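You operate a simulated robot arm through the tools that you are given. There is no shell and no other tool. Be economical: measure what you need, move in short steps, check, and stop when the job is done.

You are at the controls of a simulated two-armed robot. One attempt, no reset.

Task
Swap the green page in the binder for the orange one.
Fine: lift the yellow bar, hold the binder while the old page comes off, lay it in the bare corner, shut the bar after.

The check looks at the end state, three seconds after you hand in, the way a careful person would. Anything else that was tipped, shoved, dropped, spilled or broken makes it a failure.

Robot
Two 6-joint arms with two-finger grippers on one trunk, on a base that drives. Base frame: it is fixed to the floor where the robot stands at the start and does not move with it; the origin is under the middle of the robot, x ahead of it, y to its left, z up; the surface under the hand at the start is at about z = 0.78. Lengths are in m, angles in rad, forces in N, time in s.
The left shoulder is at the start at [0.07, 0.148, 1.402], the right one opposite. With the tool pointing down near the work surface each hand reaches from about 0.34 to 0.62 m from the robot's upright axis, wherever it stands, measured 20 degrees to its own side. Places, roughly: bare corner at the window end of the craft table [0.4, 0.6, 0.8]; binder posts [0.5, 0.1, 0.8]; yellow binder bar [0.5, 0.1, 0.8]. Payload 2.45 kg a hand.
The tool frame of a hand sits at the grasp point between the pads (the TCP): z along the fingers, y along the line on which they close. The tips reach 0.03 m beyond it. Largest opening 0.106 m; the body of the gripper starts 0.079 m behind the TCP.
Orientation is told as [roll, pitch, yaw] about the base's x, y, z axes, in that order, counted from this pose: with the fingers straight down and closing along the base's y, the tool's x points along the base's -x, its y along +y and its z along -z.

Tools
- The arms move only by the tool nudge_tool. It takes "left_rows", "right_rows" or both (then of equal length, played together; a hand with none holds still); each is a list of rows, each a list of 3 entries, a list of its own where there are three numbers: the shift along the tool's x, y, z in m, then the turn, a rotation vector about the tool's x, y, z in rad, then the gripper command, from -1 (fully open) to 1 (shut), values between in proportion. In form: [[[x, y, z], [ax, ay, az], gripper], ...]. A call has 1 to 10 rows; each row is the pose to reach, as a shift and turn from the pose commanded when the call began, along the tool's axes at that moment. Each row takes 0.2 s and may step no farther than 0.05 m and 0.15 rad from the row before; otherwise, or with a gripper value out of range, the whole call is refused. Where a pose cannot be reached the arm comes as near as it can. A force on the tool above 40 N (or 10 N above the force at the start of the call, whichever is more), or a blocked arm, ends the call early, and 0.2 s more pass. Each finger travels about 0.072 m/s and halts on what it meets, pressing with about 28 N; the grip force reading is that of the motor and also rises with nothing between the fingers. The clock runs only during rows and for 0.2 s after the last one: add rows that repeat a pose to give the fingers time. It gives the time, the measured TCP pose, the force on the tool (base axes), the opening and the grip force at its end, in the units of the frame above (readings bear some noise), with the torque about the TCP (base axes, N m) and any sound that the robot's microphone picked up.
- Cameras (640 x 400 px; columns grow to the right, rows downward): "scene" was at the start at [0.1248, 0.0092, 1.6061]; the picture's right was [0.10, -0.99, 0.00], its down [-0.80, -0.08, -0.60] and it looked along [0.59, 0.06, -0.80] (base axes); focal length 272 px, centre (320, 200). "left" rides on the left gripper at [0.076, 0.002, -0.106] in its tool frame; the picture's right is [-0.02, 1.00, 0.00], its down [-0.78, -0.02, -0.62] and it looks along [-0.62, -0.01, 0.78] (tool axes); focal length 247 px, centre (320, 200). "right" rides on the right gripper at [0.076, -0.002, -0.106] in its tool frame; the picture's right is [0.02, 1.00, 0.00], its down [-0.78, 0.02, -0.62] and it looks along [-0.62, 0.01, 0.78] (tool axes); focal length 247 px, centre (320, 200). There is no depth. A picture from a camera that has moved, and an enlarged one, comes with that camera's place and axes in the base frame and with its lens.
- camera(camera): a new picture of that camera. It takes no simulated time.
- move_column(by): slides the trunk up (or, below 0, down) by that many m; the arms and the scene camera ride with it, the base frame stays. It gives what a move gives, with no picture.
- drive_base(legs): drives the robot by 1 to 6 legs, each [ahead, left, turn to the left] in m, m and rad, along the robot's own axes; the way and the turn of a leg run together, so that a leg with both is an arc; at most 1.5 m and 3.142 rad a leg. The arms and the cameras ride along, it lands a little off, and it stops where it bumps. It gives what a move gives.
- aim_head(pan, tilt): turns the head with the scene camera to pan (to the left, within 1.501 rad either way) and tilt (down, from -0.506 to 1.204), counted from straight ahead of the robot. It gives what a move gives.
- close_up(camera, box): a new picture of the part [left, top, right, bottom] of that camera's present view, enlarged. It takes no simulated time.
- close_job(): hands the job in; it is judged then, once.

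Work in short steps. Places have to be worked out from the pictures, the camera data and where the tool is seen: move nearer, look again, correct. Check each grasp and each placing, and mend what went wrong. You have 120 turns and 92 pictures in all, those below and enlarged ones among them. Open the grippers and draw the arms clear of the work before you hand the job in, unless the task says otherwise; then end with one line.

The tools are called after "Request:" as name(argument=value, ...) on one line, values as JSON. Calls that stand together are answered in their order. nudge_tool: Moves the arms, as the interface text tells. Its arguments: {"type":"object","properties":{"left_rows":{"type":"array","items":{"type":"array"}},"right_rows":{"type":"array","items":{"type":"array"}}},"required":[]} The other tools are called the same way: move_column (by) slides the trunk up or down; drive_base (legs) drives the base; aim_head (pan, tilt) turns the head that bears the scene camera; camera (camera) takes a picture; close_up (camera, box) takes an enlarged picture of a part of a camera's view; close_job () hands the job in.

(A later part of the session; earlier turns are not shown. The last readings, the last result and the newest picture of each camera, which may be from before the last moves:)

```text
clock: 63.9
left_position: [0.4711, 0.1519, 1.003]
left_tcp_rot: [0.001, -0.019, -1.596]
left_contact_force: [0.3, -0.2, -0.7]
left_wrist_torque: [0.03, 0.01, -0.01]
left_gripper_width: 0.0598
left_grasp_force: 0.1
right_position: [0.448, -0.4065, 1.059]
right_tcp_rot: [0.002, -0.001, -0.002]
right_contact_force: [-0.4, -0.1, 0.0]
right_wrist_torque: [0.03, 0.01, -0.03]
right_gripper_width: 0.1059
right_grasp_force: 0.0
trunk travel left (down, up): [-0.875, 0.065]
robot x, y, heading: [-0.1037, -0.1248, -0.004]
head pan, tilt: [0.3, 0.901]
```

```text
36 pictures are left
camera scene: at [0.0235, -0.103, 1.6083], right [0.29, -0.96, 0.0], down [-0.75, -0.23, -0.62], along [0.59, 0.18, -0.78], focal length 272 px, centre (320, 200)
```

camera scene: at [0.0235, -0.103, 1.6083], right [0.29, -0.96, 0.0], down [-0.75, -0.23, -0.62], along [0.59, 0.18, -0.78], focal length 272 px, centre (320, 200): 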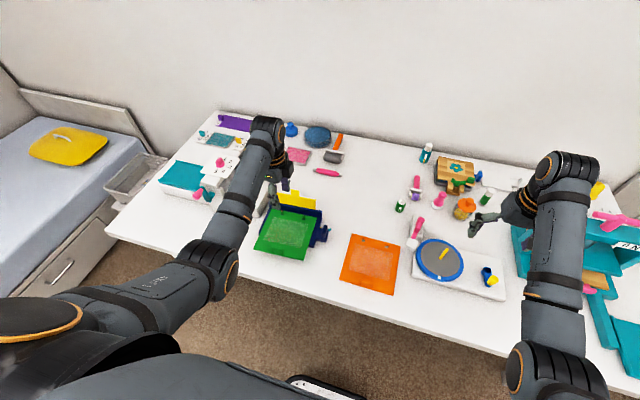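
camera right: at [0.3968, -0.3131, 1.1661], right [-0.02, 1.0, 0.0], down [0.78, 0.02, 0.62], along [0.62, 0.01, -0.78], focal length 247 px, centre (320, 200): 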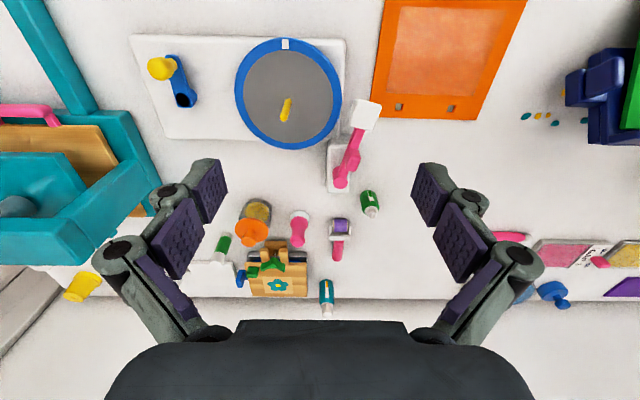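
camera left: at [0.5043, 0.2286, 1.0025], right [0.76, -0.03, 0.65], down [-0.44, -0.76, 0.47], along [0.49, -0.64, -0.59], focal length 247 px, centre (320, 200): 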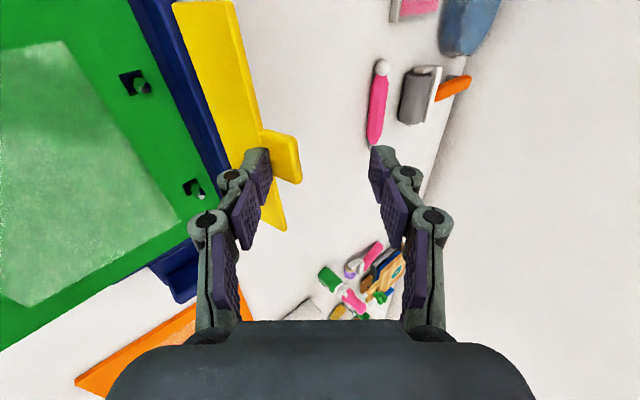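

Now both hands: the left leans outward about its closing line, the right turns 90° the mirrored way, in preparation for the two-handed part.

Request:
nudge_tool(left_rows=[[[0, -0.025, 0], [0, 0, 0], -0.13], [[0, -0.05, 0], [0, 0, 0], -0.13], [[0, -0.075, 0], [0, 0, 0], -0.13], [[0, -0.1, 0], [0, 0, 0], -0.13], [[0, -0.1, 0], [0, -0.12, 0], -0.13], [[0, -0.1, 0], [0, -0.24, 0], -0.13], [[0, -0.1, 0], [0, -0.36, 0], -0.13], [[0, -0.1, 0], [0, -0.48, 0], -0.13], [[0, -0.1, 0], [0, -0.6, 0], -0.13], [[0, -0.1, 0], [0, -0.6, 0], -0.13]], right_rows=[[[0, 0, 0], [0, 0, -0.14], -0.4], [[0, 0, 0], [0, 0, -0.28], -0.4], [[0, 0, 0], [0, 0, -0.42], -0.4], [[0, 0, 0], [0, 0, -0.56], -0.4], [[0, 0, 0], [0, 0, -0.7], -0.4], [[0, 0, 0], [0, 0, -0.84], -0.4], [[0, 0, 0], [0, 0, -0.98], -0.4], [[0, 0, 0], [0, 0, -1.12], -0.4], [[0, 0, 0], [0, 0, -1.26], -0.4], [[0, 0, 0], [0, 0, -1.4], -0.4]])

Request:
drive_base(legs=[[0.06, 0.21, 0]])

```text
clock: 66.1
left_position: [0.3714, 0.1546, 1.003]
left_tcp_rot: [0.005, -0.621, -1.596]
left_contact_force: [0.2, 0.5, 0.2]
left_wrist_torque: [-0.03, 0.0, 0.0]
left_gripper_width: 0.0601
left_grasp_force: 0.0
right_position: [0.448, -0.4069, 1.0603]
right_tcp_rot: [-0.003, -0.003, 1.397]
right_contact_force: [-1.2, -0.5, -0.1]
right_wrist_torque: [0.01, -0.02, 0.0]
right_gripper_width: 0.0742
right_grasp_force: 0.1
trunk travel left (down, up): [-0.875, 0.065]
robot x, y, heading: [-0.1032, -0.1252, -0.006]
head pan, tilt: [0.3, 0.901]
```

```text
clock: 67.8
left_position: [0.4309, 0.3693, 1.003]
left_tcp_rot: [0.005, -0.619, -1.595]
left_contact_force: [0.3, 0.3, 0.9]
left_wrist_torque: [0.04, -0.03, 0.01]
left_gripper_width: 0.0597
left_grasp_force: 0.1
right_position: [0.5089, -0.1908, 1.06]
right_tcp_rot: [-0.002, -0.004, 1.397]
right_contact_force: [0.1, 1.1, 1.0]
right_wrist_torque: [0.03, -0.05, 0.03]
right_gripper_width: 0.0744
right_grasp_force: 0.0
trunk travel left (down, up): [-0.875, 0.065]
robot x, y, heading: [-0.0424, 0.0882, 0.003]
head pan, tilt: [0.3, 0.901]
```

Finishing the right hand's turn, then leaning it outward while approaching above the handle.

Request:
nudge_tool(right_rows=[[[-0.025, 0.004, 0.012], [0, 0, -0.09], -0.4], [[-0.05, 0.008, 0.025], [0, 0, -0.175], -0.4], [[-0.075, 0.012, 0.037], [0, 0, -0.175], -0.4], [[-0.0985, 0.0173, 0.05], [0, 0, -0.175], -0.4], [[-0.0985, 0.0173, 0.05], [0, 0, -0.175], -0.4]])

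Request:
nudge_tool(right_rows=[[[0, 0, 0], [0, -0.12, 0], -0.4], [[0, 0, 0], [0, -0.24, 0], -0.4], [[-0.02, 0, 0.0], [0, -0.36, 0], -0.4], [[-0.04, 0, 0.01], [0, -0.48, 0], -0.4], [[-0.06, 0, 0.02], [0, -0.6, 0], -0.4], [[-0.08, 0, 0.03], [0, -0.6, 0], -0.4], [[-0.1, 0, 0.04], [0, -0.6, 0], -0.4], [[-0.11, 0, 0.05], [0, -0.6, 0], -0.4], [[-0.11, 0, 0.05], [0, -0.6, 0], -0.4]])

Request:
camera(camera="right")

Request:
camera(camera="scene")

```text
clock: 69.0
left_position: [0.4306, 0.3695, 1.002]
left_tcp_rot: [0.004, -0.62, -1.595]
left_contact_force: [-0.2, -0.2, -0.4]
left_wrist_torque: [0.04, -0.02, -0.01]
left_gripper_width: 0.0598
left_grasp_force: 0.1
right_position: [0.5077, -0.0901, 1.0105]
right_tcp_rot: [-0.001, -0.002, 1.573]
right_contact_force: [-0.8, -0.6, 0.6]
right_wrist_torque: [-0.01, 0.03, 0.01]
right_gripper_width: 0.0742
right_grasp_force: 0.1
trunk travel left (down, up): [-0.875, 0.065]
robot x, y, heading: [-0.0404, 0.0915, -0.004]
head pan, tilt: [0.3, 0.901]
```

```text
clock: 71.0
left_position: [0.4314, 0.3706, 1.0032]
left_tcp_rot: [0.005, -0.621, -1.596]
left_contact_force: [0.3, 0.4, 0.6]
left_wrist_torque: [-0.01, 0.02, 0.01]
left_gripper_width: 0.06
left_grasp_force: 0.1
right_position: [0.5083, 0.022, 0.9608]
right_tcp_rot: [-0.002, -0.602, 1.575]
right_contact_force: [-1.0, -0.1, -0.5]
right_wrist_torque: [0.01, -0.02, 0.0]
right_gripper_width: 0.0742
right_grasp_force: 0.2
trunk travel left (down, up): [-0.875, 0.065]
robot x, y, heading: [-0.0409, 0.09, -0.003]
head pan, tilt: [0.3, 0.901]
```

```text
35 pictures are left
camera right: at [0.5102, -0.1024, 1.0053], right [-1.0, -0.02, -0.01], down [-0.02, 0.29, 0.96], along [-0.01, 0.96, -0.29], focal length 247 px, centre (320, 200)
```

right: 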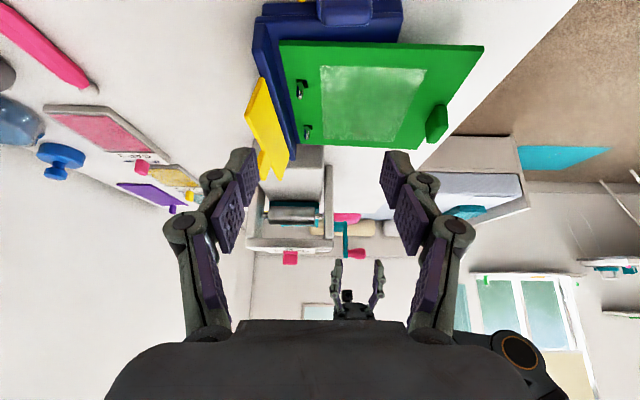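

```text
34 pictures are left
camera scene: at [0.0828, 0.1133, 1.6084], right [0.29, -0.96, 0.0], down [-0.75, -0.23, -0.62], along [0.59, 0.18, -0.78], focal length 272 px, centre (320, 200)
```

scene: 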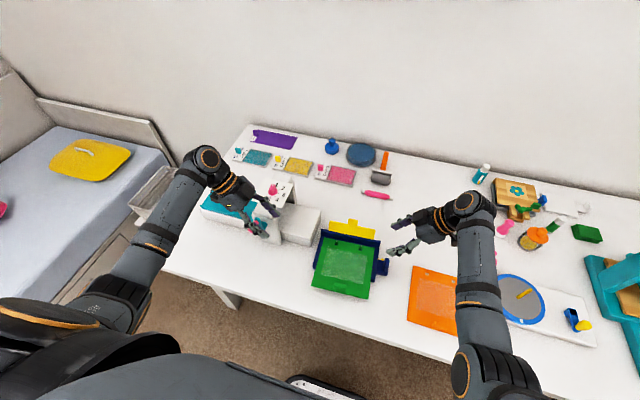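

Both hands reach nicely. The handle is at about (0.493, 0.03), ~4 cm long in x. Lowering the right hand to just above it and checking.

Request:
nudge_tool(right_rows=[[[0.011, 0.005, 0.019], [0, 0, 0], -0.4], [[0.023, 0.01, 0.039], [0, 0, 0], -0.4], [[0.034, 0.015, 0.058], [0, 0, 0], -0.4], [[0.046, 0.015, 0.078], [0, 0, 0], -0.4], [[0.046, 0.015, 0.078], [0, 0, 0], -0.4]])

Request:
camera(camera="right")

Request:
close_up(camera="scene", box=[290, 200, 430, 300])

```text
clock: 72.2
left_position: [0.4323, 0.37, 1.0025]
left_tcp_rot: [0.005, -0.62, -1.595]
left_contact_force: [0.0, 0.6, 0.5]
left_wrist_torque: [0.07, 0.02, 0.01]
left_gripper_width: 0.0599
left_grasp_force: 0.0
right_position: [0.4959, 0.0261, 0.8715]
right_tcp_rot: [-0.003, -0.601, 1.575]
right_contact_force: [-1.0, -0.2, 0.6]
right_wrist_torque: [-0.01, 0.03, -0.05]
right_gripper_width: 0.074
right_grasp_force: 0.2
trunk travel left (down, up): [-0.875, 0.065]
robot x, y, heading: [-0.0396, 0.0846, 0.0]
head pan, tilt: [0.3, 0.901]
```

```text
33 pictures are left
camera right: at [0.4971, -0.0965, 0.9153], right [-1.0, -0.02, -0.01], down [-0.02, 0.29, 0.96], along [-0.02, 0.96, -0.29], focal length 247 px, centre (320, 200)
```

right: 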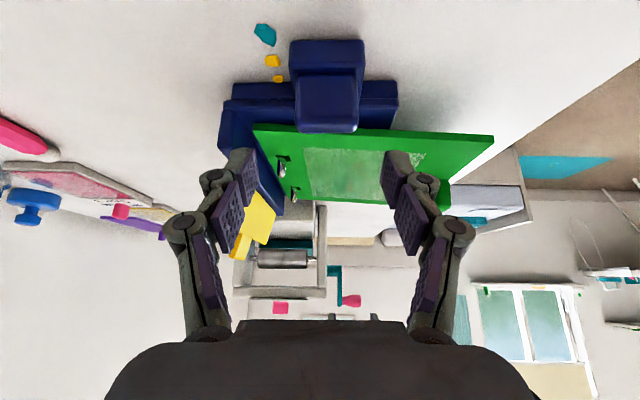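

```text
4.00 times, centred on (360, 250) of scene
camera zoom: at [0.0827, 0.1133, 1.6085], right [0.29, -0.96, 0.0], down [-0.75, -0.23, -0.62], along [0.59, 0.18, -0.78], focal length 1088 px, centre (160, 0)
```

zoom: 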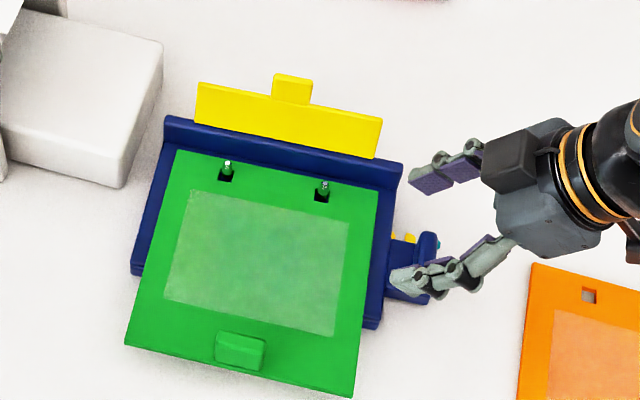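

Handle top is ≈0.834. Lowering to z≈0.828 and closing on its ends.

Request:
nudge_tool(right_rows=[[[0.008, 0.003, 0.012], [0, 0, 0], -0.4], [[0.016, 0.003, 0.024], [0, 0, 0], -0.4], [[0.0246, 0.003, 0.0359], [0, 0, 0], -0.4], [[0.0246, 0.003, 0.0359], [0, 0, 0], 0.0], [[0.0246, 0.003, 0.0359], [0, 0, 0], 0.3], [[0.0246, 0.003, 0.0359], [0, 0, 0], 0.5], [[0.0246, 0.003, 0.0359], [0, 0, 0], 0.5]])

Request:
close_up(camera="right", box=[160, 20, 480, 220])

```text
clock: 73.8
left_position: [0.4304, 0.371, 1.0033]
left_tcp_rot: [0.005, -0.618, -1.594]
left_contact_force: [0.0, 0.2, -0.3]
left_wrist_torque: [-0.01, 0.01, -0.01]
left_gripper_width: 0.0597
left_grasp_force: 0.1
right_position: [0.4909, 0.0262, 0.8283]
right_tcp_rot: [-0.001, -0.603, 1.574]
right_contact_force: [-0.6, 0.4, 1.0]
right_wrist_torque: [-0.06, -0.16, 0.11]
right_gripper_width: 0.0437
right_grasp_force: 28.0
trunk travel left (down, up): [-0.875, 0.065]
robot x, y, heading: [-0.0398, 0.0905, -0.003]
head pan, tilt: [0.3, 0.901]
```

```text
2.00 times, centred on (320, 120) of right
camera zoom: at [0.4927, -0.0964, 0.8727], right [-1.0, -0.02, -0.01], down [-0.02, 0.29, 0.96], along [-0.02, 0.96, -0.29], focal length 494 px, centre (320, 360)
```

zoom: 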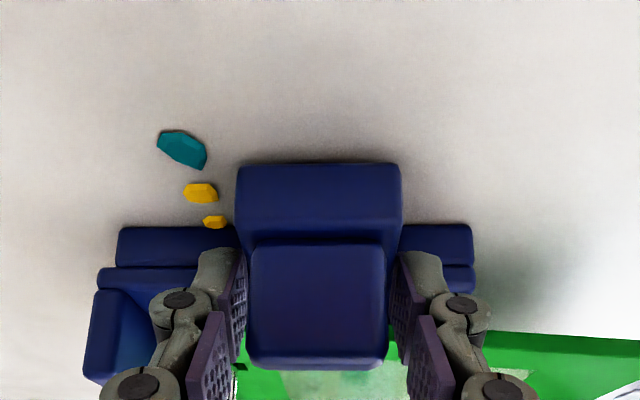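

The handle is held firmly (0.044 wide, 28 N). Now the left hand goes to above the page's tab near (0.386, 0.145).

Request:
nudge_tool(left_rows=[[[0, -0.02, 0], [0, 0, 0], -0.13], [[0, -0.041, 0], [0, 0, 0], -0.13], [[-0.022, -0.041, 0.032], [0, 0, 0], -0.13], [[-0.044, -0.041, 0.064], [0, 0, 0], -0.13], [[-0.066, -0.041, 0.1], [0, 0, 0], -0.13], [[-0.088, -0.041, 0.135], [0, 0, 0], -0.13], [[-0.106, -0.041, 0.17], [0, 0, 0], -0.13], [[-0.123, -0.041, 0.205], [0, 0, 0], -0.13], [[-0.123, -0.041, 0.214], [0, 0, 0], -0.13], [[-0.123, -0.041, 0.214], [0, 0, 0], -0.13]])

Request:
camera(camera="left")

Request:
close_up(camera="scene", box=[270, 200, 430, 310])

```text
clock: 76.0
left_position: [0.3857, 0.1465, 0.9006]
left_tcp_rot: [0.004, -0.619, -1.594]
left_contact_force: [0.5, 0.8, 0.3]
left_wrist_torque: [0.0, 0.04, -0.01]
left_gripper_width: 0.0601
left_grasp_force: 0.0
right_position: [0.4911, 0.0262, 0.8279]
right_tcp_rot: [-0.001, -0.601, 1.574]
right_contact_force: [-0.3, -0.1, 0.5]
right_wrist_torque: [-0.04, -0.07, 0.1]
right_gripper_width: 0.0439
right_grasp_force: 28.3
trunk travel left (down, up): [-0.875, 0.065]
robot x, y, heading: [-0.0433, 0.0918, -0.002]
head pan, tilt: [0.3, 0.901]
```

```text
30 pictures are left
camera left: at [0.3904, 0.2705, 0.941], right [1.0, -0.04, 0.02], down [-0.03, -0.28, 0.96], along [-0.03, -0.96, -0.28], focal length 247 px, centre (320, 200)
```

left: 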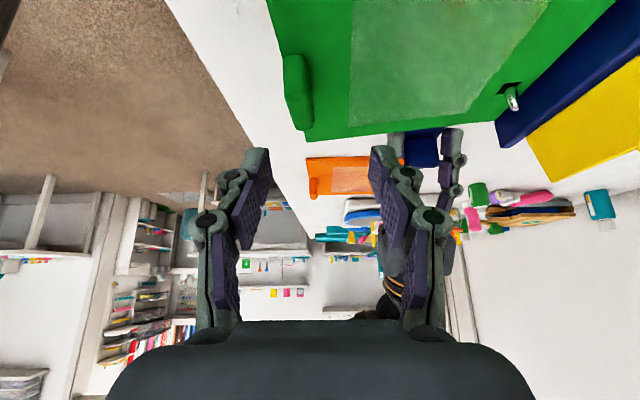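

```text
3.64 times, centred on (350, 255) of scene
camera zoom: at [0.0829, 0.1131, 1.6084], right [0.29, -0.96, 0.0], down [-0.75, -0.23, -0.62], along [0.59, 0.18, -0.78], focal length 989 px, centre (211, 0)
```

zoom: 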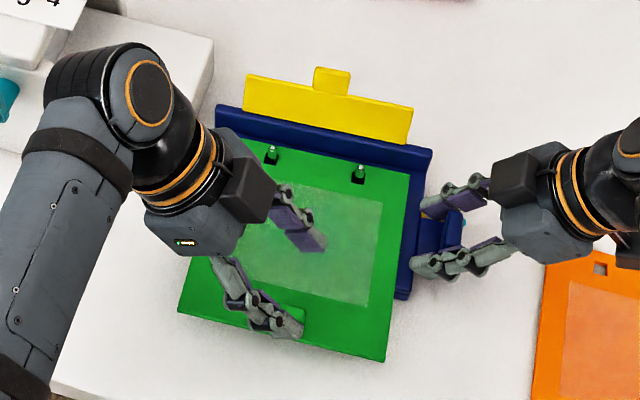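

The tab lies between the open fingers (x≈0.379). Lowering to z≈0.844 and closing.

Request:
nudge_tool(left_rows=[[[0.012, -0.006, 0.0145], [0, 0, 0], -0.13], [[0.024, -0.006, 0.029], [0, 0, 0], -0.13], [[0.0363, -0.006, 0.0437], [0, 0, 0], -0.13], [[0.0363, -0.006, 0.0437], [0, 0, 0], 0.3], [[0.0363, -0.006, 0.0437], [0, 0, 0], 0.7], [[0.0363, -0.006, 0.0437], [0, 0, 0], 0.9], [[0.0363, -0.006, 0.0437], [0, 0, 0], 0.9], [[0.0363, -0.006, 0.0437], [0, 0, 0], 0.9]])

Request:
camera(camera="left")

```text
clock: 77.8
left_position: [0.3795, 0.1511, 0.8429]
left_tcp_rot: [0.003, -0.616, -1.594]
left_contact_force: [-10.9, 11.1, 2.7]
left_wrist_torque: [0.41, 0.25, 0.64]
left_gripper_width: 0.0139
left_grasp_force: 27.7
right_position: [0.4916, 0.0259, 0.8286]
right_tcp_rot: [-0.006, -0.601, 1.574]
right_contact_force: [10.1, -12.0, 0.5]
right_wrist_torque: [-0.06, -0.36, -0.43]
right_gripper_width: 0.0436
right_grasp_force: 27.7
trunk travel left (down, up): [-0.875, 0.065]
robot x, y, heading: [-0.0388, 0.0876, 0.001]
head pan, tilt: [0.3, 0.901]
```

```text
28 pictures are left
camera left: at [0.3834, 0.2751, 0.8844], right [1.0, -0.04, 0.01], down [-0.02, -0.28, 0.96], along [-0.03, -0.96, -0.28], focal length 247 px, centre (320, 200)
```

left: 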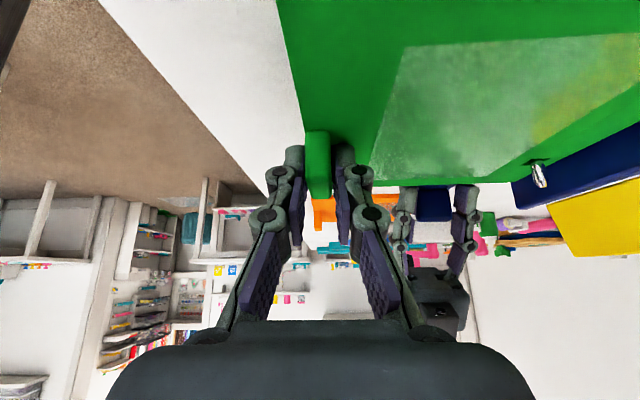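

Tab gripped (0.014 thick). Lifting the page straight up off the posts while the right hand holds the binder.

Request:
nudge_tool(left_rows=[[[-0.003, 0, -0.004], [0, 0, 0], 0.9], [[-0.006, 0, -0.008], [0, 0, 0], 0.9], [[-0.0116, 0, -0.0163], [0, 0, 0], 0.9], [[-0.0174, 0, -0.0245], [0, 0, 0], 0.9], [[-0.0232, 0, -0.0326], [0, 0, 0], 0.9], [[-0.029, 0, -0.0408], [0, 0, 0], 0.9], [[-0.0348, 0, -0.0489], [0, 0, 0], 0.9], [[-0.0348, 0, -0.0489], [0, 0, 0], 0.9]])

Request:
camera(camera="left")

Request:
close_up(camera="scene", box=[270, 200, 430, 310])

```text
clock: 79.6
left_position: [0.3785, 0.1518, 0.9037]
left_tcp_rot: [0.007, -0.619, -1.595]
left_contact_force: [-1.0, -0.7, -2.0]
left_wrist_torque: [0.0, 0.1, 0.01]
left_gripper_width: 0.013
left_grasp_force: 27.8
right_position: [0.4906, 0.0276, 0.828]
right_tcp_rot: [-0.001, -0.602, 1.574]
right_contact_force: [-0.3, 1.2, 1.7]
right_wrist_torque: [-0.14, 0.39, -0.02]
right_gripper_width: 0.0434
right_grasp_force: 28.0
trunk travel left (down, up): [-0.875, 0.065]
robot x, y, heading: [-0.0392, 0.0849, -0.003]
head pan, tilt: [0.3, 0.901]
```

```text
27 pictures are left
camera left: at [0.3827, 0.2752, 0.9443], right [1.0, -0.04, 0.02], down [-0.03, -0.28, 0.96], along [-0.03, -0.96, -0.28], focal length 247 px, centre (320, 200)
```

left: 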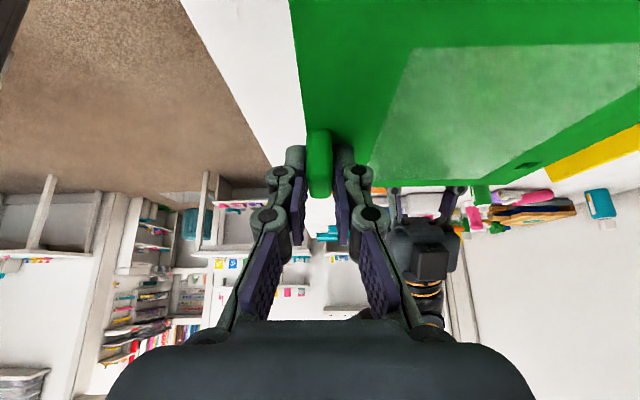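

```text
3.64 times, centred on (350, 255) of scene
camera zoom: at [0.0826, 0.1136, 1.6085], right [0.29, -0.96, 0.0], down [-0.75, -0.23, -0.62], along [0.59, 0.18, -0.78], focal length 989 px, centre (211, 0)
```

zoom: 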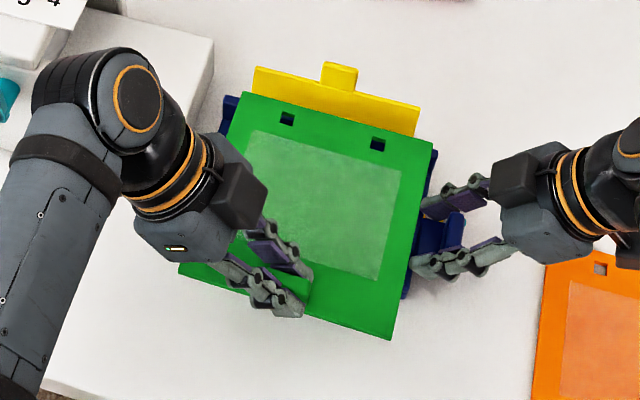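

The page is off, level in the hand, and the bar stayed open. Raising it further and releasing/backing the right hand off the handle.

Request:
nudge_tool(left_rows=[[[0, 0, 0], [0, 0, 0], 0.9], [[0, 0, 0], [0, 0, 0], 0.9], [[-0.008, 0, -0.011], [0, 0, 0], 0.9], [[-0.016, 0, -0.022], [0, 0, 0], 0.9], [[-0.025, 0, -0.035], [0, 0, 0], 0.9], [[-0.034, 0, -0.048], [0, 0, 0], 0.9], [[-0.046, 0, -0.065], [0, 0, 0], 0.9], [[-0.046, 0, -0.065], [0, 0, 0], 0.9]], right_rows=[[[0, 0, 0], [0, 0, 0], 0.0], [[0, 0, 0], [0, 0, 0], -0.4], [[0, 0, -0.02], [0, 0, 0], -0.4], [[0, 0, -0.05], [0, 0, 0], -0.4], [[0, 0, -0.08], [0, 0, 0], -0.4], [[0, 0, -0.11], [0, 0, 0], -0.4], [[0, 0, -0.14], [0, 0, 0], -0.4], [[0, 0, -0.14], [0, 0, 0], -0.4]])

Request:
drive_base(legs=[[-0.13, 0, 0], [0, 0.33, 0], [0.06, 0, 0]])

Request:
camera(camera="scene")

```text
clock: 81.4
left_position: [0.378, 0.1526, 0.9839]
left_tcp_rot: [0.004, -0.623, -1.594]
left_contact_force: [-0.7, 0.0, 0.1]
left_wrist_torque: [-0.01, 0.05, -0.01]
left_gripper_width: 0.0134
left_grasp_force: 27.4
right_position: [0.4908, -0.0544, 0.9421]
right_tcp_rot: [-0.002, -0.602, 1.574]
right_contact_force: [0.2, -0.5, 0.2]
right_wrist_torque: [-0.02, 0.01, -0.01]
right_gripper_width: 0.0744
right_grasp_force: 0.0
trunk travel left (down, up): [-0.875, 0.065]
robot x, y, heading: [-0.042, 0.0897, -0.004]
head pan, tilt: [0.3, 0.901]
```

```text
clock: 85.0
left_position: [0.2836, 0.486, 0.9791]
left_tcp_rot: [-0.029, -0.618, -1.587]
left_contact_force: [-24.0, 4.4, 1.2]
left_wrist_torque: [0.17, 0.59, -1.3]
left_gripper_width: 0.0139
left_grasp_force: 27.8
right_position: [0.4056, 0.2805, 0.9413]
right_tcp_rot: [-0.003, -0.603, 1.578]
right_contact_force: [-0.1, -0.1, -0.6]
right_wrist_torque: [0.03, 0.06, 0.01]
right_gripper_width: 0.0741
right_grasp_force: 0.0
trunk travel left (down, up): [-0.875, 0.065]
robot x, y, heading: [-0.1262, 0.42, 0.004]
head pan, tilt: [0.3, 0.901]
stopped in leg 3: the force on the tool passed its limit at 45 N (the readings are from after the stop); the commanded pose is now the measured one
```

```text
25 pictures are left
camera scene: at [-0.0047, 0.4449, 1.6087], right [0.3, -0.96, 0.0], down [-0.75, -0.23, -0.62], along [0.59, 0.18, -0.78], focal length 272 px, centre (320, 200)
```

scene: 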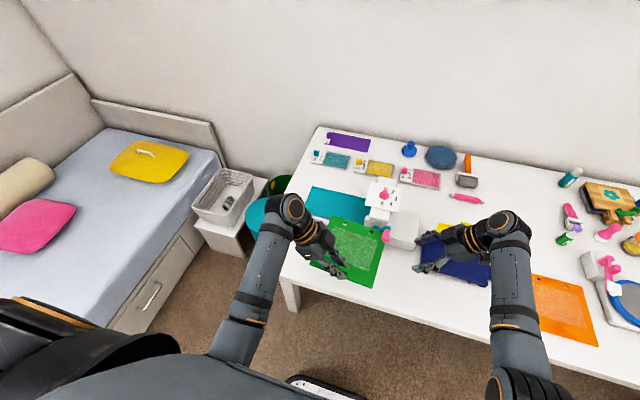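

The page's far edge touched the machine's dial card during the forward leg. Backing off, then going further left before coming forward.

Request:
drive_base(legs=[[-0.04, 0, 0], [0, 0.16, 0]])

Request:
close_up(camera="scene", box=[240, 120, 480, 300])

Request:
camera(camera="left")

```text
clock: 86.8
left_position: [0.2484, 0.6189, 0.9803]
left_tcp_rot: [-0.018, -0.62, -1.59]
left_contact_force: [0.2, 0.7, -0.3]
left_wrist_torque: [-0.02, 0.07, -0.05]
left_gripper_width: 0.0131
left_grasp_force: 28.1
right_position: [0.3633, 0.4038, 0.9351]
right_tcp_rot: [0.012, -0.573, 1.559]
right_contact_force: [-2.6, -4.6, -4.2]
right_wrist_torque: [0.06, 0.17, -0.26]
right_gripper_width: 0.0733
right_grasp_force: 0.0
trunk travel left (down, up): [-0.875, 0.065]
robot x, y, heading: [-0.1637, 0.5585, -0.001]
head pan, tilt: [0.3, 0.901]
stopped in leg 2: the force on the tool passed its limit at 52 N (the readings are from after the stop); the commanded pose is now the measured one
```

```text
2.22 times, centred on (360, 210) of scene
camera zoom: at [-0.0432, 0.5806, 1.6085], right [0.29, -0.96, 0.0], down [-0.75, -0.23, -0.62], along [0.59, 0.18, -0.78], focal length 604 px, centre (231, 178)
```

zoom: 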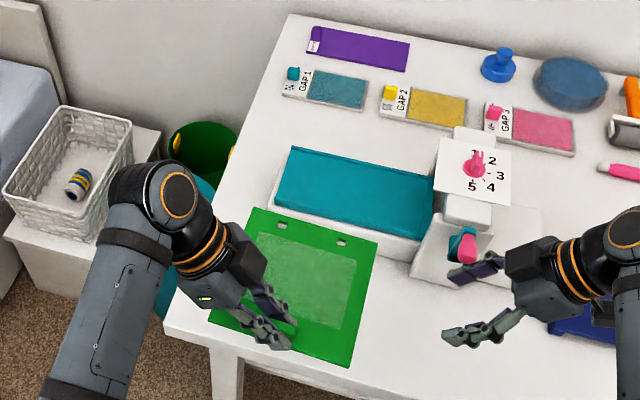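

```text
23 pictures are left
camera left: at [0.2533, 0.7428, 1.0213], right [1.0, -0.05, 0.0], down [-0.01, -0.27, 0.96], along [-0.04, -0.96, -0.28], focal length 247 px, centre (320, 200)
```

left: 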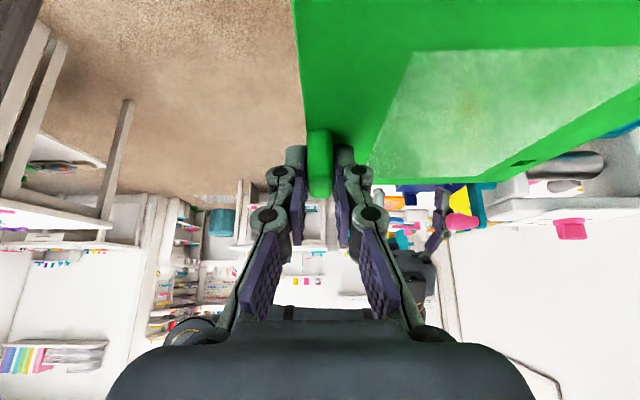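

The right fingers touched the crank of the machine. Withdrawing the right hand back and up right away.

Request:
nudge_tool(right_rows=[[[0, 0, -0.02], [0, 0, 0], -0.4], [[0, 0.02, -0.05], [0, 0, 0], -0.4], [[0, 0.03, -0.09], [0, 0, 0], -0.4], [[0.0, 0.03, -0.13], [0, 0, 0], -0.4], [[0.0, 0.03, -0.13], [0, 0, 0], -0.4]])

Request:
close_up(camera="scene", box=[320, 170, 480, 280])

```text
clock: 88.0
left_position: [0.2472, 0.6185, 0.9803]
left_tcp_rot: [-0.015, -0.621, -1.592]
left_contact_force: [-0.5, 0.0, -1.4]
left_wrist_torque: [0.03, 0.04, 0.01]
left_gripper_width: 0.0132
left_grasp_force: 28.6
right_position: [0.3303, 0.3338, 1.0473]
right_tcp_rot: [0.01, -0.579, 1.561]
right_contact_force: [-0.1, 0.3, 0.0]
right_wrist_torque: [-0.03, 0.02, 0.05]
right_gripper_width: 0.0742
right_grasp_force: 0.1
trunk travel left (down, up): [-0.875, 0.065]
robot x, y, heading: [-0.1677, 0.5529, -0.005]
head pan, tilt: [0.3, 0.901]
```

```text
3.64 times, centred on (400, 225) of scene
camera zoom: at [-0.0431, 0.5793, 1.6084], right [0.3, -0.96, 0.0], down [-0.75, -0.23, -0.62], along [0.59, 0.18, -0.78], focal length 989 px, centre (29, 109)
```

zoom: 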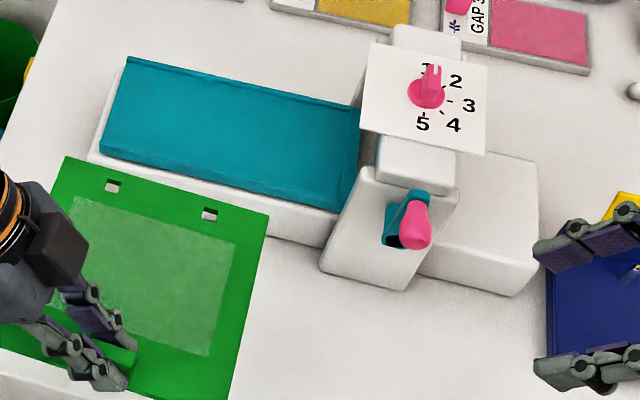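

The machine stands where it was, though its crank got turned by my finger; I'll set it back after placing the page. Now move the page over the bare corner (x≈0.335 for the tab, y≈0.645) and lower partway.

Request:
nudge_tool(left_rows=[[[0.008, 0.03, -0.005], [0, 0, 0], 0.9], [[0.016, 0.06, -0.01], [0, 0, 0], 0.9], [[0.024, 0.088, -0.0157], [0, 0, 0], 0.9], [[0.024, 0.088, -0.0157], [0, 0, 0], 0.9], [[0.039, 0.088, 0.006], [0, 0, 0], 0.9], [[0.055, 0.088, 0.028], [0, 0, 0], 0.9], [[0.07, 0.088, 0.05], [0, 0, 0], 0.9], [[0.082, 0.088, 0.066], [0, 0, 0], 0.9], [[0.082, 0.088, 0.066], [0, 0, 0], 0.9]])

Request:
camera(camera="scene")

```text
clock: 90.0
left_position: [0.335, 0.6426, 0.8806]
left_tcp_rot: [-0.014, -0.621, -1.591]
left_contact_force: [0.4, -2.1, 6.7]
left_wrist_torque: [-0.72, -1.11, -0.34]
left_gripper_width: 0.0154
left_grasp_force: 27.8
right_position: [0.3315, 0.3322, 1.0473]
right_tcp_rot: [0.01, -0.578, 1.561]
right_contact_force: [0.0, 0.1, 0.0]
right_wrist_torque: [-0.01, 0.03, -0.03]
right_gripper_width: 0.0742
right_grasp_force: 0.1
trunk travel left (down, up): [-0.875, 0.065]
robot x, y, heading: [-0.1651, 0.5566, -0.001]
head pan, tilt: [0.3, 0.901]
```

```text
21 pictures are left
camera scene: at [-0.0439, 0.5771, 1.6086], right [0.29, -0.96, 0.0], down [-0.75, -0.23, -0.62], along [0.59, 0.18, -0.78], focal length 272 px, centre (320, 200)
```

scene: 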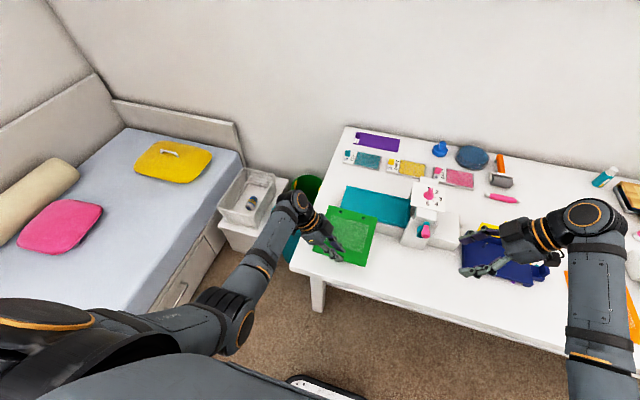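

A 7 N contact: the page's far edge is resting on the machine's bed. Raising, and looking at the overlap.

Request:
nudge_tool(left_rows=[[[-0.012, 0, -0.0165], [0, 0, 0], 0.9], [[-0.023, -0.01, -0.033], [0, 0, 0], 0.9], [[-0.023, -0.03, -0.033], [0, 0, 0], 0.9], [[-0.023, -0.03, -0.033], [0, 0, 0], 0.9]])

Request:
close_up(camera="scene", box=[280, 170, 460, 290])

```text
clock: 91.0
left_position: [0.3053, 0.6457, 0.9183]
left_tcp_rot: [-0.018, -0.619, -1.588]
left_contact_force: [-0.1, -0.9, -1.0]
left_wrist_torque: [0.04, 0.05, -0.04]
left_gripper_width: 0.0132
left_grasp_force: 28.3
right_position: [0.3323, 0.3328, 1.0478]
right_tcp_rot: [0.01, -0.58, 1.56]
right_contact_force: [-0.3, -0.3, 0.6]
right_wrist_torque: [0.01, 0.0, 0.04]
right_gripper_width: 0.0743
right_grasp_force: 0.0
trunk travel left (down, up): [-0.875, 0.065]
robot x, y, heading: [-0.1681, 0.5538, -0.002]
head pan, tilt: [0.3, 0.901]
```

```text
3.33 times, centred on (370, 230) of scene
camera zoom: at [-0.0418, 0.578, 1.6083], right [0.29, -0.96, 0.0], down [-0.75, -0.23, -0.62], along [0.59, 0.18, -0.78], focal length 906 px, centre (153, 100)
```

zoom: 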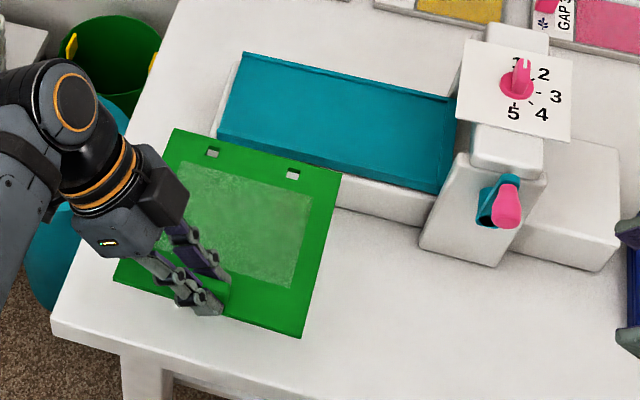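

Page spans TCP−0.005 to TCP+0.169 in x; bed front is at 0.505 and the table edge at 0.283. Placing with the tab at x≈0.316 fits. Lowering.

Request:
nudge_tool(left_rows=[[[0.0, 0.012, 0.0], [0, 0, 0], 0.9], [[0.012, 0.012, 0.016], [0, 0, 0], 0.9], [[0.024, 0.012, 0.033], [0, 0, 0], 0.9], [[0.035, 0.012, 0.049], [0, 0, 0], 0.9], [[0.044, 0.012, 0.062], [0, 0, 0], 0.9], [[0.05, 0.012, 0.07], [0, 0, 0], 0.9], [[0.05, 0.012, 0.07], [0, 0, 0], 0.9]])

```text
clock: 92.6
left_position: [0.3173, 0.6448, 0.8329]
left_tcp_rot: [-0.017, -0.621, -1.593]
left_contact_force: [0.4, 0.4, -0.7]
left_wrist_torque: [0.01, 0.05, 0.0]
left_gripper_width: 0.0134
left_grasp_force: 27.5
right_position: [0.3313, 0.3323, 1.0467]
right_tcp_rot: [0.01, -0.581, 1.56]
right_contact_force: [0.2, 0.3, -0.4]
right_wrist_torque: [0.03, -0.02, 0.01]
right_gripper_width: 0.0743
right_grasp_force: 0.0
trunk travel left (down, up): [-0.875, 0.065]
robot x, y, heading: [-0.1688, 0.5518, 0.002]
head pan, tilt: [0.3, 0.901]
```

Free so far at z=0.833; continuing in small steps toward z≈0.818.

Request:
nudge_tool(left_rows=[[[0.003, 0, 0.0035], [0, 0, 0], 0.9], [[0.0055, 0, 0.0075], [0, 0, 0], 0.9], [[0.008, 0, 0.0112], [0, 0, 0], 0.9], [[0.008, 0, 0.0112], [0, 0, 0], 0.9]])

Request:
camera(camera="left")

```text
clock: 93.6
left_position: [0.3174, 0.6448, 0.8191]
left_tcp_rot: [-0.015, -0.62, -1.589]
left_contact_force: [0.0, -1.6, 0.1]
left_wrist_torque: [-0.13, -0.16, -0.06]
left_gripper_width: 0.0131
left_grasp_force: 28.0
right_position: [0.3309, 0.3328, 1.0477]
right_tcp_rot: [0.011, -0.579, 1.561]
right_contact_force: [-0.5, 0.2, -0.4]
right_wrist_torque: [-0.01, 0.01, 0.01]
right_gripper_width: 0.074
right_grasp_force: 0.1
trunk travel left (down, up): [-0.875, 0.065]
robot x, y, heading: [-0.1668, 0.5539, 0.001]
head pan, tilt: [0.3, 0.901]
```

```text
19 pictures are left
camera left: at [0.323, 0.768, 0.8601], right [1.0, -0.05, 0.0], down [-0.01, -0.28, 0.96], along [-0.04, -0.96, -0.28], focal length 247 px, centre (320, 200)
```

left: 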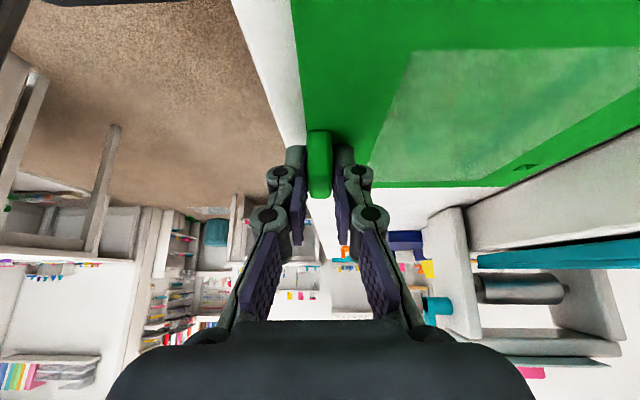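

Light touch-down. Two more millimetres, then open and withdraw along the fingers.

Request:
nudge_tool(left_rows=[[[0.001, 0, 0.0017], [0, 0, 0], 0.9], [[0.001, 0, 0.0017], [0, 0, 0], 0.6], [[0.001, 0, 0.0017], [0, 0, 0], 0.2], [[0.001, 0, 0.0017], [0, 0, 0], 0.2], [[-0.003, 0, -0.006], [0, 0, 0], 0.2], [[-0.01, 0, -0.03], [0, 0, 0], 0.2], [[-0.03, 0, -0.07], [0, 0, 0], 0.2], [[-0.05, 0, -0.11], [0, 0, 0], 0.2], [[-0.05, 0, -0.14], [0, 0, 0], 0.2], [[-0.05, 0, -0.14], [0, 0, 0], 0.2]])

Request:
close_up(camera="scene", box=[280, 170, 460, 290])

```text
clock: 95.8
left_position: [0.3203, 0.6858, 0.9626]
left_tcp_rot: [-0.018, -0.621, -1.59]
left_contact_force: [0.4, 0.6, -0.2]
left_wrist_torque: [0.01, 0.01, 0.03]
left_gripper_width: 0.0428
left_grasp_force: 0.1
right_position: [0.3316, 0.333, 1.047]
right_tcp_rot: [0.01, -0.579, 1.559]
right_contact_force: [0.5, 0.2, -0.8]
right_wrist_torque: [0.0, 0.02, -0.04]
right_gripper_width: 0.0742
right_grasp_force: 0.1
trunk travel left (down, up): [-0.875, 0.065]
robot x, y, heading: [-0.1698, 0.5532, 0.004]
head pan, tilt: [0.3, 0.901]
```

```text
3.33 times, centred on (370, 230) of scene
camera zoom: at [-0.0429, 0.5776, 1.6084], right [0.29, -0.96, 0.0], down [-0.75, -0.23, -0.62], along [0.59, 0.18, -0.78], focal length 906 px, centre (153, 100)
```

zoom: 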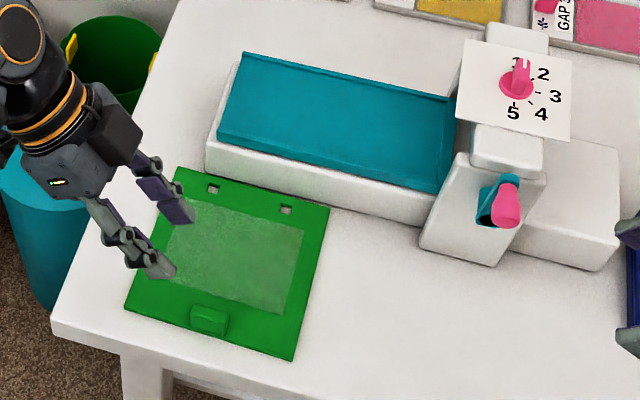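

The green page lies flat in the bare corner; recomputing with its true height, the crank is where it was at the start. Now I drive right toward the orange page.

Request:
drive_base(legs=[[0, -0.55, 0], [0.12, 0, 0]])

Request:
aim_head(pan=0.0, tilt=0.95)

Request:
camera(camera="scene")

```text
clock: 99.9
left_position: [0.4395, 0.1307, 0.9623]
left_tcp_rot: [-0.017, -0.622, -1.584]
left_contact_force: [-0.5, -1.1, 0.9]
left_wrist_torque: [0.03, 0.02, -0.02]
left_gripper_width: 0.0425
left_grasp_force: 0.1
right_position: [0.4532, -0.2228, 1.0485]
right_tcp_rot: [0.009, -0.58, 1.569]
right_contact_force: [0.3, -0.2, -0.1]
right_wrist_torque: [-0.02, 0.0, -0.01]
right_gripper_width: 0.0741
right_grasp_force: 0.1
trunk travel left (down, up): [-0.875, 0.065]
robot x, y, heading: [-0.0447, -0.0067, 0.008]
head pan, tilt: [0.3, 0.901]
```

```text
clock: 100.7
left_position: [0.4411, 0.1314, 0.9615]
left_tcp_rot: [-0.018, -0.62, -1.581]
left_contact_force: [0.0, 0.1, 0.0]
left_wrist_torque: [0.0, 0.01, -0.02]
left_gripper_width: 0.0424
left_grasp_force: 0.2
right_position: [0.4565, -0.2215, 1.0478]
right_tcp_rot: [0.011, -0.579, 1.568]
right_contact_force: [0.5, -0.2, 0.2]
right_wrist_torque: [0.02, 0.01, 0.01]
right_gripper_width: 0.0742
right_grasp_force: 0.1
trunk travel left (down, up): [-0.875, 0.065]
robot x, y, heading: [-0.0427, -0.0027, 0.011]
head pan, tilt: [0.0, 0.949]
```

```text
17 pictures are left
camera scene: at [0.0809, -0.0019, 1.6047], right [0.01, -1.0, 0.0], down [-0.81, -0.01, -0.58], along [0.58, 0.0, -0.81], focal length 272 px, centre (320, 200)
```

scene: 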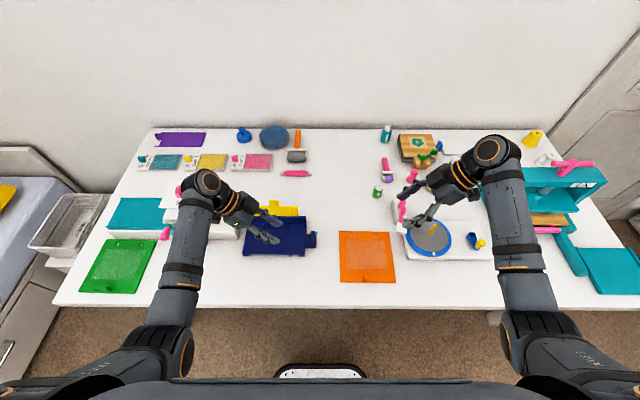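

Measuring the orange page and the binder's posts in one close-up.

Request:
close_up(camera="scene", box=[235, 190, 411, 300])

```text
3.64 times, centred on (323, 245) of scene
camera zoom: at [0.0809, -0.0019, 1.6047], right [0.01, -1.0, 0.0], down [-0.81, -0.01, -0.58], along [0.58, 0.0, -0.81], focal length 989 px, centre (309, 36)
```

zoom: 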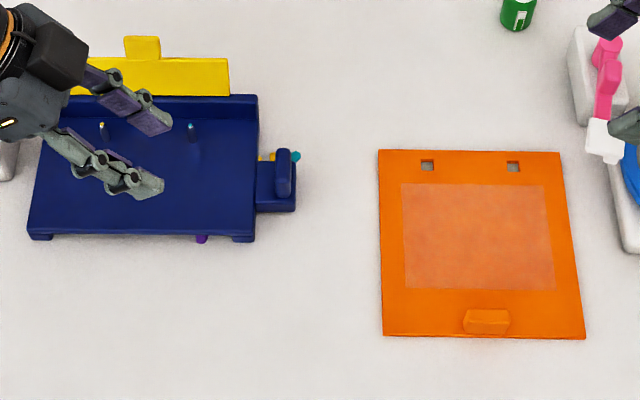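

Holes' midpoint ≈(0.521, −0.154), posts' midpoint ≈(0.5335, 0.1455), nearly no rotation; so the page must travel about +0.0125, +0.299. Moving the left hand back and up, and the right hand to above the orange tab.

Request:
nudge_tool(left_rows=[[[0, -0.006, -0.012], [0, 0, 0], 0.2], [[0, -0.012, -0.025], [0, 0, 0], 0.2], [[0, -0.02, -0.04], [0, 0, 0], 0.2], [[0, -0.03, -0.055], [0, 0, 0], 0.2], [[0, -0.04, -0.075], [0, 0, 0], 0.2], [[0, -0.05, -0.095], [0, 0, 0], 0.2], [[0, -0.06, -0.122], [0, 0, 0], 0.2], [[0, -0.06, -0.122], [0, 0, 0], 0.2], [[0, -0.06, -0.122], [0, 0, 0], 0.2]], right_rows=[[[0.0, 0.025, 0.0], [0, 0, 0], -0.13], [[0.0, 0.05, 0.0], [0, 0, 0], -0.13], [[0.0, 0.0865, 0.01], [0, 0, 0], -0.13], [[0.01, 0.0865, 0.045], [0, 0, 0], -0.13], [[0.02, 0.0865, 0.085], [0, 0, 0], -0.13], [[0.03, 0.0865, 0.125], [0, 0, 0], -0.13], [[0.038, 0.0865, 0.165], [0, 0, 0], -0.13], [[0.0432, 0.0865, 0.1964], [0, 0, 0], -0.13], [[0.0432, 0.0865, 0.1964], [0, 0, 0], -0.13]])

Request:
camera(camera="right")

```text
clock: 102.7
left_position: [0.3831, 0.2022, 1.0631]
left_tcp_rot: [-0.018, -0.619, -1.583]
left_contact_force: [-0.6, -0.1, 1.0]
left_wrist_torque: [0.0, 0.01, 0.03]
left_gripper_width: 0.0426
left_grasp_force: 0.1
right_position: [0.3686, -0.1517, 0.8594]
right_tcp_rot: [0.011, -0.579, 1.568]
right_contact_force: [-0.2, -0.6, 0.3]
right_wrist_torque: [0.01, 0.02, -0.01]
right_gripper_width: 0.06
right_grasp_force: 0.0
trunk travel left (down, up): [-0.875, 0.065]
robot x, y, heading: [-0.0432, -0.0026, 0.007]
head pan, tilt: [0.0, 0.949]
```

```text
15 pictures are left
camera right: at [0.3699, -0.2726, 0.9072], right [-1.0, -0.02, 0.0], down [-0.01, 0.32, 0.95], along [-0.02, 0.95, -0.32], focal length 247 px, centre (320, 200)
```

right: 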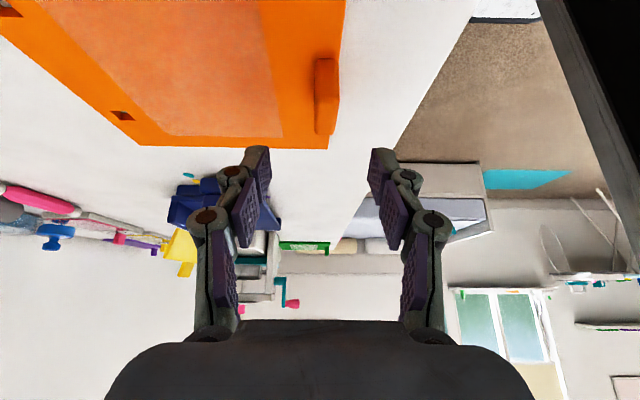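

The tab is centred between the fingers. Lowering to z≈0.821 and closing.

Request:
nudge_tool(right_rows=[[[0.007, 0, 0.011], [0, 0, 0], -0.13], [[0.014, 0, 0.0215], [0, 0, 0], -0.13], [[0.0211, 0, 0.0322], [0, 0, 0], -0.13], [[0.0211, 0, 0.0322], [0, 0, 0], 0.3], [[0.0211, 0, 0.0322], [0, 0, 0], 0.7], [[0.0211, 0, 0.0322], [0, 0, 0], 0.9], [[0.0211, 0, 0.0322], [0, 0, 0], 0.9], [[0.0211, 0, 0.0322], [0, 0, 0], 0.9]])

```text
clock: 104.5
left_position: [0.3838, 0.2032, 1.0625]
left_tcp_rot: [-0.018, -0.62, -1.584]
left_contact_force: [0.6, 0.1, -1.3]
left_wrist_torque: [0.0, 0.01, -0.01]
left_gripper_width: 0.0426
left_grasp_force: 0.0
right_position: [0.3673, -0.1506, 0.8212]
right_tcp_rot: [0.01, -0.579, 1.568]
right_contact_force: [-0.4, 0.6, 0.8]
right_wrist_torque: [-0.03, 0.02, -0.02]
right_gripper_width: 0.0132
right_grasp_force: 28.1
trunk travel left (down, up): [-0.875, 0.065]
robot x, y, heading: [-0.044, -0.0019, 0.006]
head pan, tilt: [0.0, 0.949]
```

Gripped (0.013). Lifting it clear and driving left so it comes over the binder.

Request:
nudge_tool(right_rows=[[[-0.008, 0, -0.0125], [0, 0, 0], 0.9], [[-0.0165, 0, -0.025], [0, 0, 0], 0.9], [[-0.028, 0, -0.042], [0, 0, 0], 0.9], [[-0.04, 0, -0.06], [0, 0, 0], 0.9], [[-0.05, 0, -0.077], [0, 0, 0], 0.9], [[-0.06, 0, -0.092], [0, 0, 0], 0.9], [[-0.0685, 0, -0.1045], [0, 0, 0], 0.9], [[-0.0685, 0, -0.1045], [0, 0, 0], 0.9]])

Request:
drive_base(legs=[[0.0, 0.299, 0]])

Request:
aim_head(pan=-0.35, tilt=0.95)

Request:
camera(camera="scene")

```text
clock: 106.3
left_position: [0.385, 0.2023, 1.0619]
left_tcp_rot: [-0.017, -0.619, -1.584]
left_contact_force: [0.8, 0.5, -0.4]
left_wrist_torque: [0.01, 0.01, -0.05]
left_gripper_width: 0.0423
left_grasp_force: 0.1
right_position: [0.366, -0.1498, 0.9466]
right_tcp_rot: [0.011, -0.58, 1.567]
right_contact_force: [-0.5, 0.6, -0.1]
right_wrist_torque: [-0.04, 0.04, -0.02]
right_gripper_width: 0.0133
right_grasp_force: 28.0
trunk travel left (down, up): [-0.875, 0.065]
robot x, y, heading: [-0.0447, -0.003, 0.007]
head pan, tilt: [0.0, 0.949]
```

```text
clock: 108.3
left_position: [0.3812, 0.5041, 1.0631]
left_tcp_rot: [-0.019, -0.617, -1.578]
left_contact_force: [-0.7, 0.0, 0.0]
left_wrist_torque: [-0.01, 0.03, 0.0]
left_gripper_width: 0.0424
left_grasp_force: 0.1
right_position: [0.3657, 0.152, 0.946]
right_tcp_rot: [0.009, -0.579, 1.573]
right_contact_force: [-0.1, -0.2, -0.5]
right_wrist_torque: [0.02, 0.05, 0.0]
right_gripper_width: 0.0131
right_grasp_force: 28.1
trunk travel left (down, up): [-0.875, 0.065]
robot x, y, heading: [-0.0461, 0.2974, 0.009]
head pan, tilt: [0.0, 0.949]
```

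```text
clock: 109.1
left_position: [0.3811, 0.5071, 1.062]
left_tcp_rot: [-0.017, -0.619, -1.579]
left_contact_force: [-0.6, -0.9, 0.0]
left_wrist_torque: [-0.03, 0.02, 0.0]
left_gripper_width: 0.0424
left_grasp_force: 0.0
right_position: [0.3648, 0.1542, 0.9466]
right_tcp_rot: [0.01, -0.578, 1.571]
right_contact_force: [0.1, 1.0, -1.6]
right_wrist_torque: [-0.03, 0.04, 0.01]
right_gripper_width: 0.0129
right_grasp_force: 27.8
trunk travel left (down, up): [-0.875, 0.065]
robot x, y, heading: [-0.0466, 0.2954, 0.009]
head pan, tilt: [-0.351, 0.949]
```

```text
14 pictures are left
camera scene: at [0.0729, 0.2748, 1.6048], right [-0.33, -0.94, 0.0], down [-0.77, 0.27, -0.58], along [0.55, -0.19, -0.81], focal length 272 px, centre (320, 200)
```

scene: 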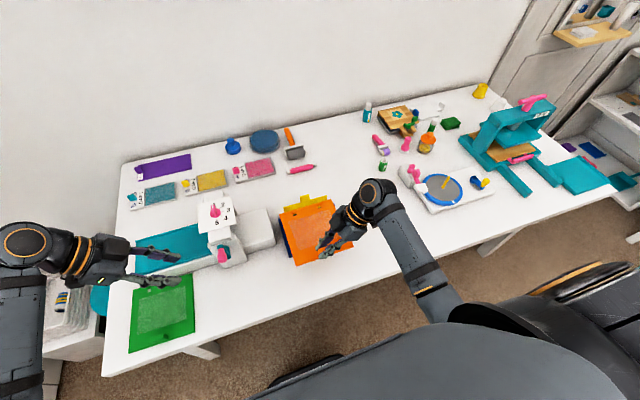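

Bringing the page to just above the post tips (x 0.3795, y 0.1485, z 0.885) to check alignment through the holes.

Request:
nudge_tool(right_rows=[[[0.004, -0.007, -0.002], [0, 0, 0], 0.9], [[0.004, -0.0145, -0.002], [0, 0, 0], 0.9], [[0.014, -0.0145, 0.014], [0, 0, 0], 0.9], [[0.026, -0.0145, 0.032], [0, 0, 0], 0.9], [[0.0372, -0.0145, 0.0485], [0, 0, 0], 0.9], [[0.0372, -0.0145, 0.0485], [0, 0, 0], 0.9]])

Request:
close_up(camera="scene", box=[265, 185, 375, 275])

```text
clock: 110.5
left_position: [0.3797, 0.5051, 1.0626]
left_tcp_rot: [-0.015, -0.619, -1.577]
left_contact_force: [-0.7, 0.5, 0.3]
left_wrist_torque: [0.01, 0.0, -0.01]
left_gripper_width: 0.0424
left_grasp_force: 0.1
right_position: [0.3779, 0.1484, 0.8854]
right_tcp_rot: [0.009, -0.579, 1.572]
right_contact_force: [-0.3, -0.2, -1.3]
right_wrist_torque: [0.02, 0.07, -0.04]
right_gripper_width: 0.0133
right_grasp_force: 28.0
trunk travel left (down, up): [-0.875, 0.065]
robot x, y, heading: [-0.0493, 0.2976, 0.01]
head pan, tilt: [-0.351, 0.949]
```

```text
4.44 times, centred on (320, 230) of scene
camera zoom: at [0.0726, 0.2739, 1.6048], right [-0.33, -0.94, 0.0], down [-0.77, 0.27, -0.58], along [0.55, -0.19, -0.81], focal length 1208 px, centre (320, 67)
```

zoom: 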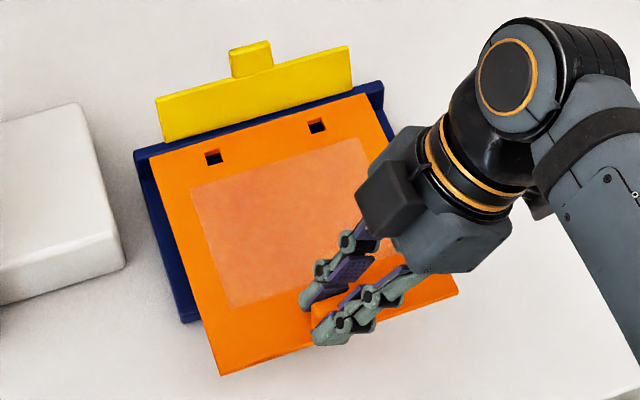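

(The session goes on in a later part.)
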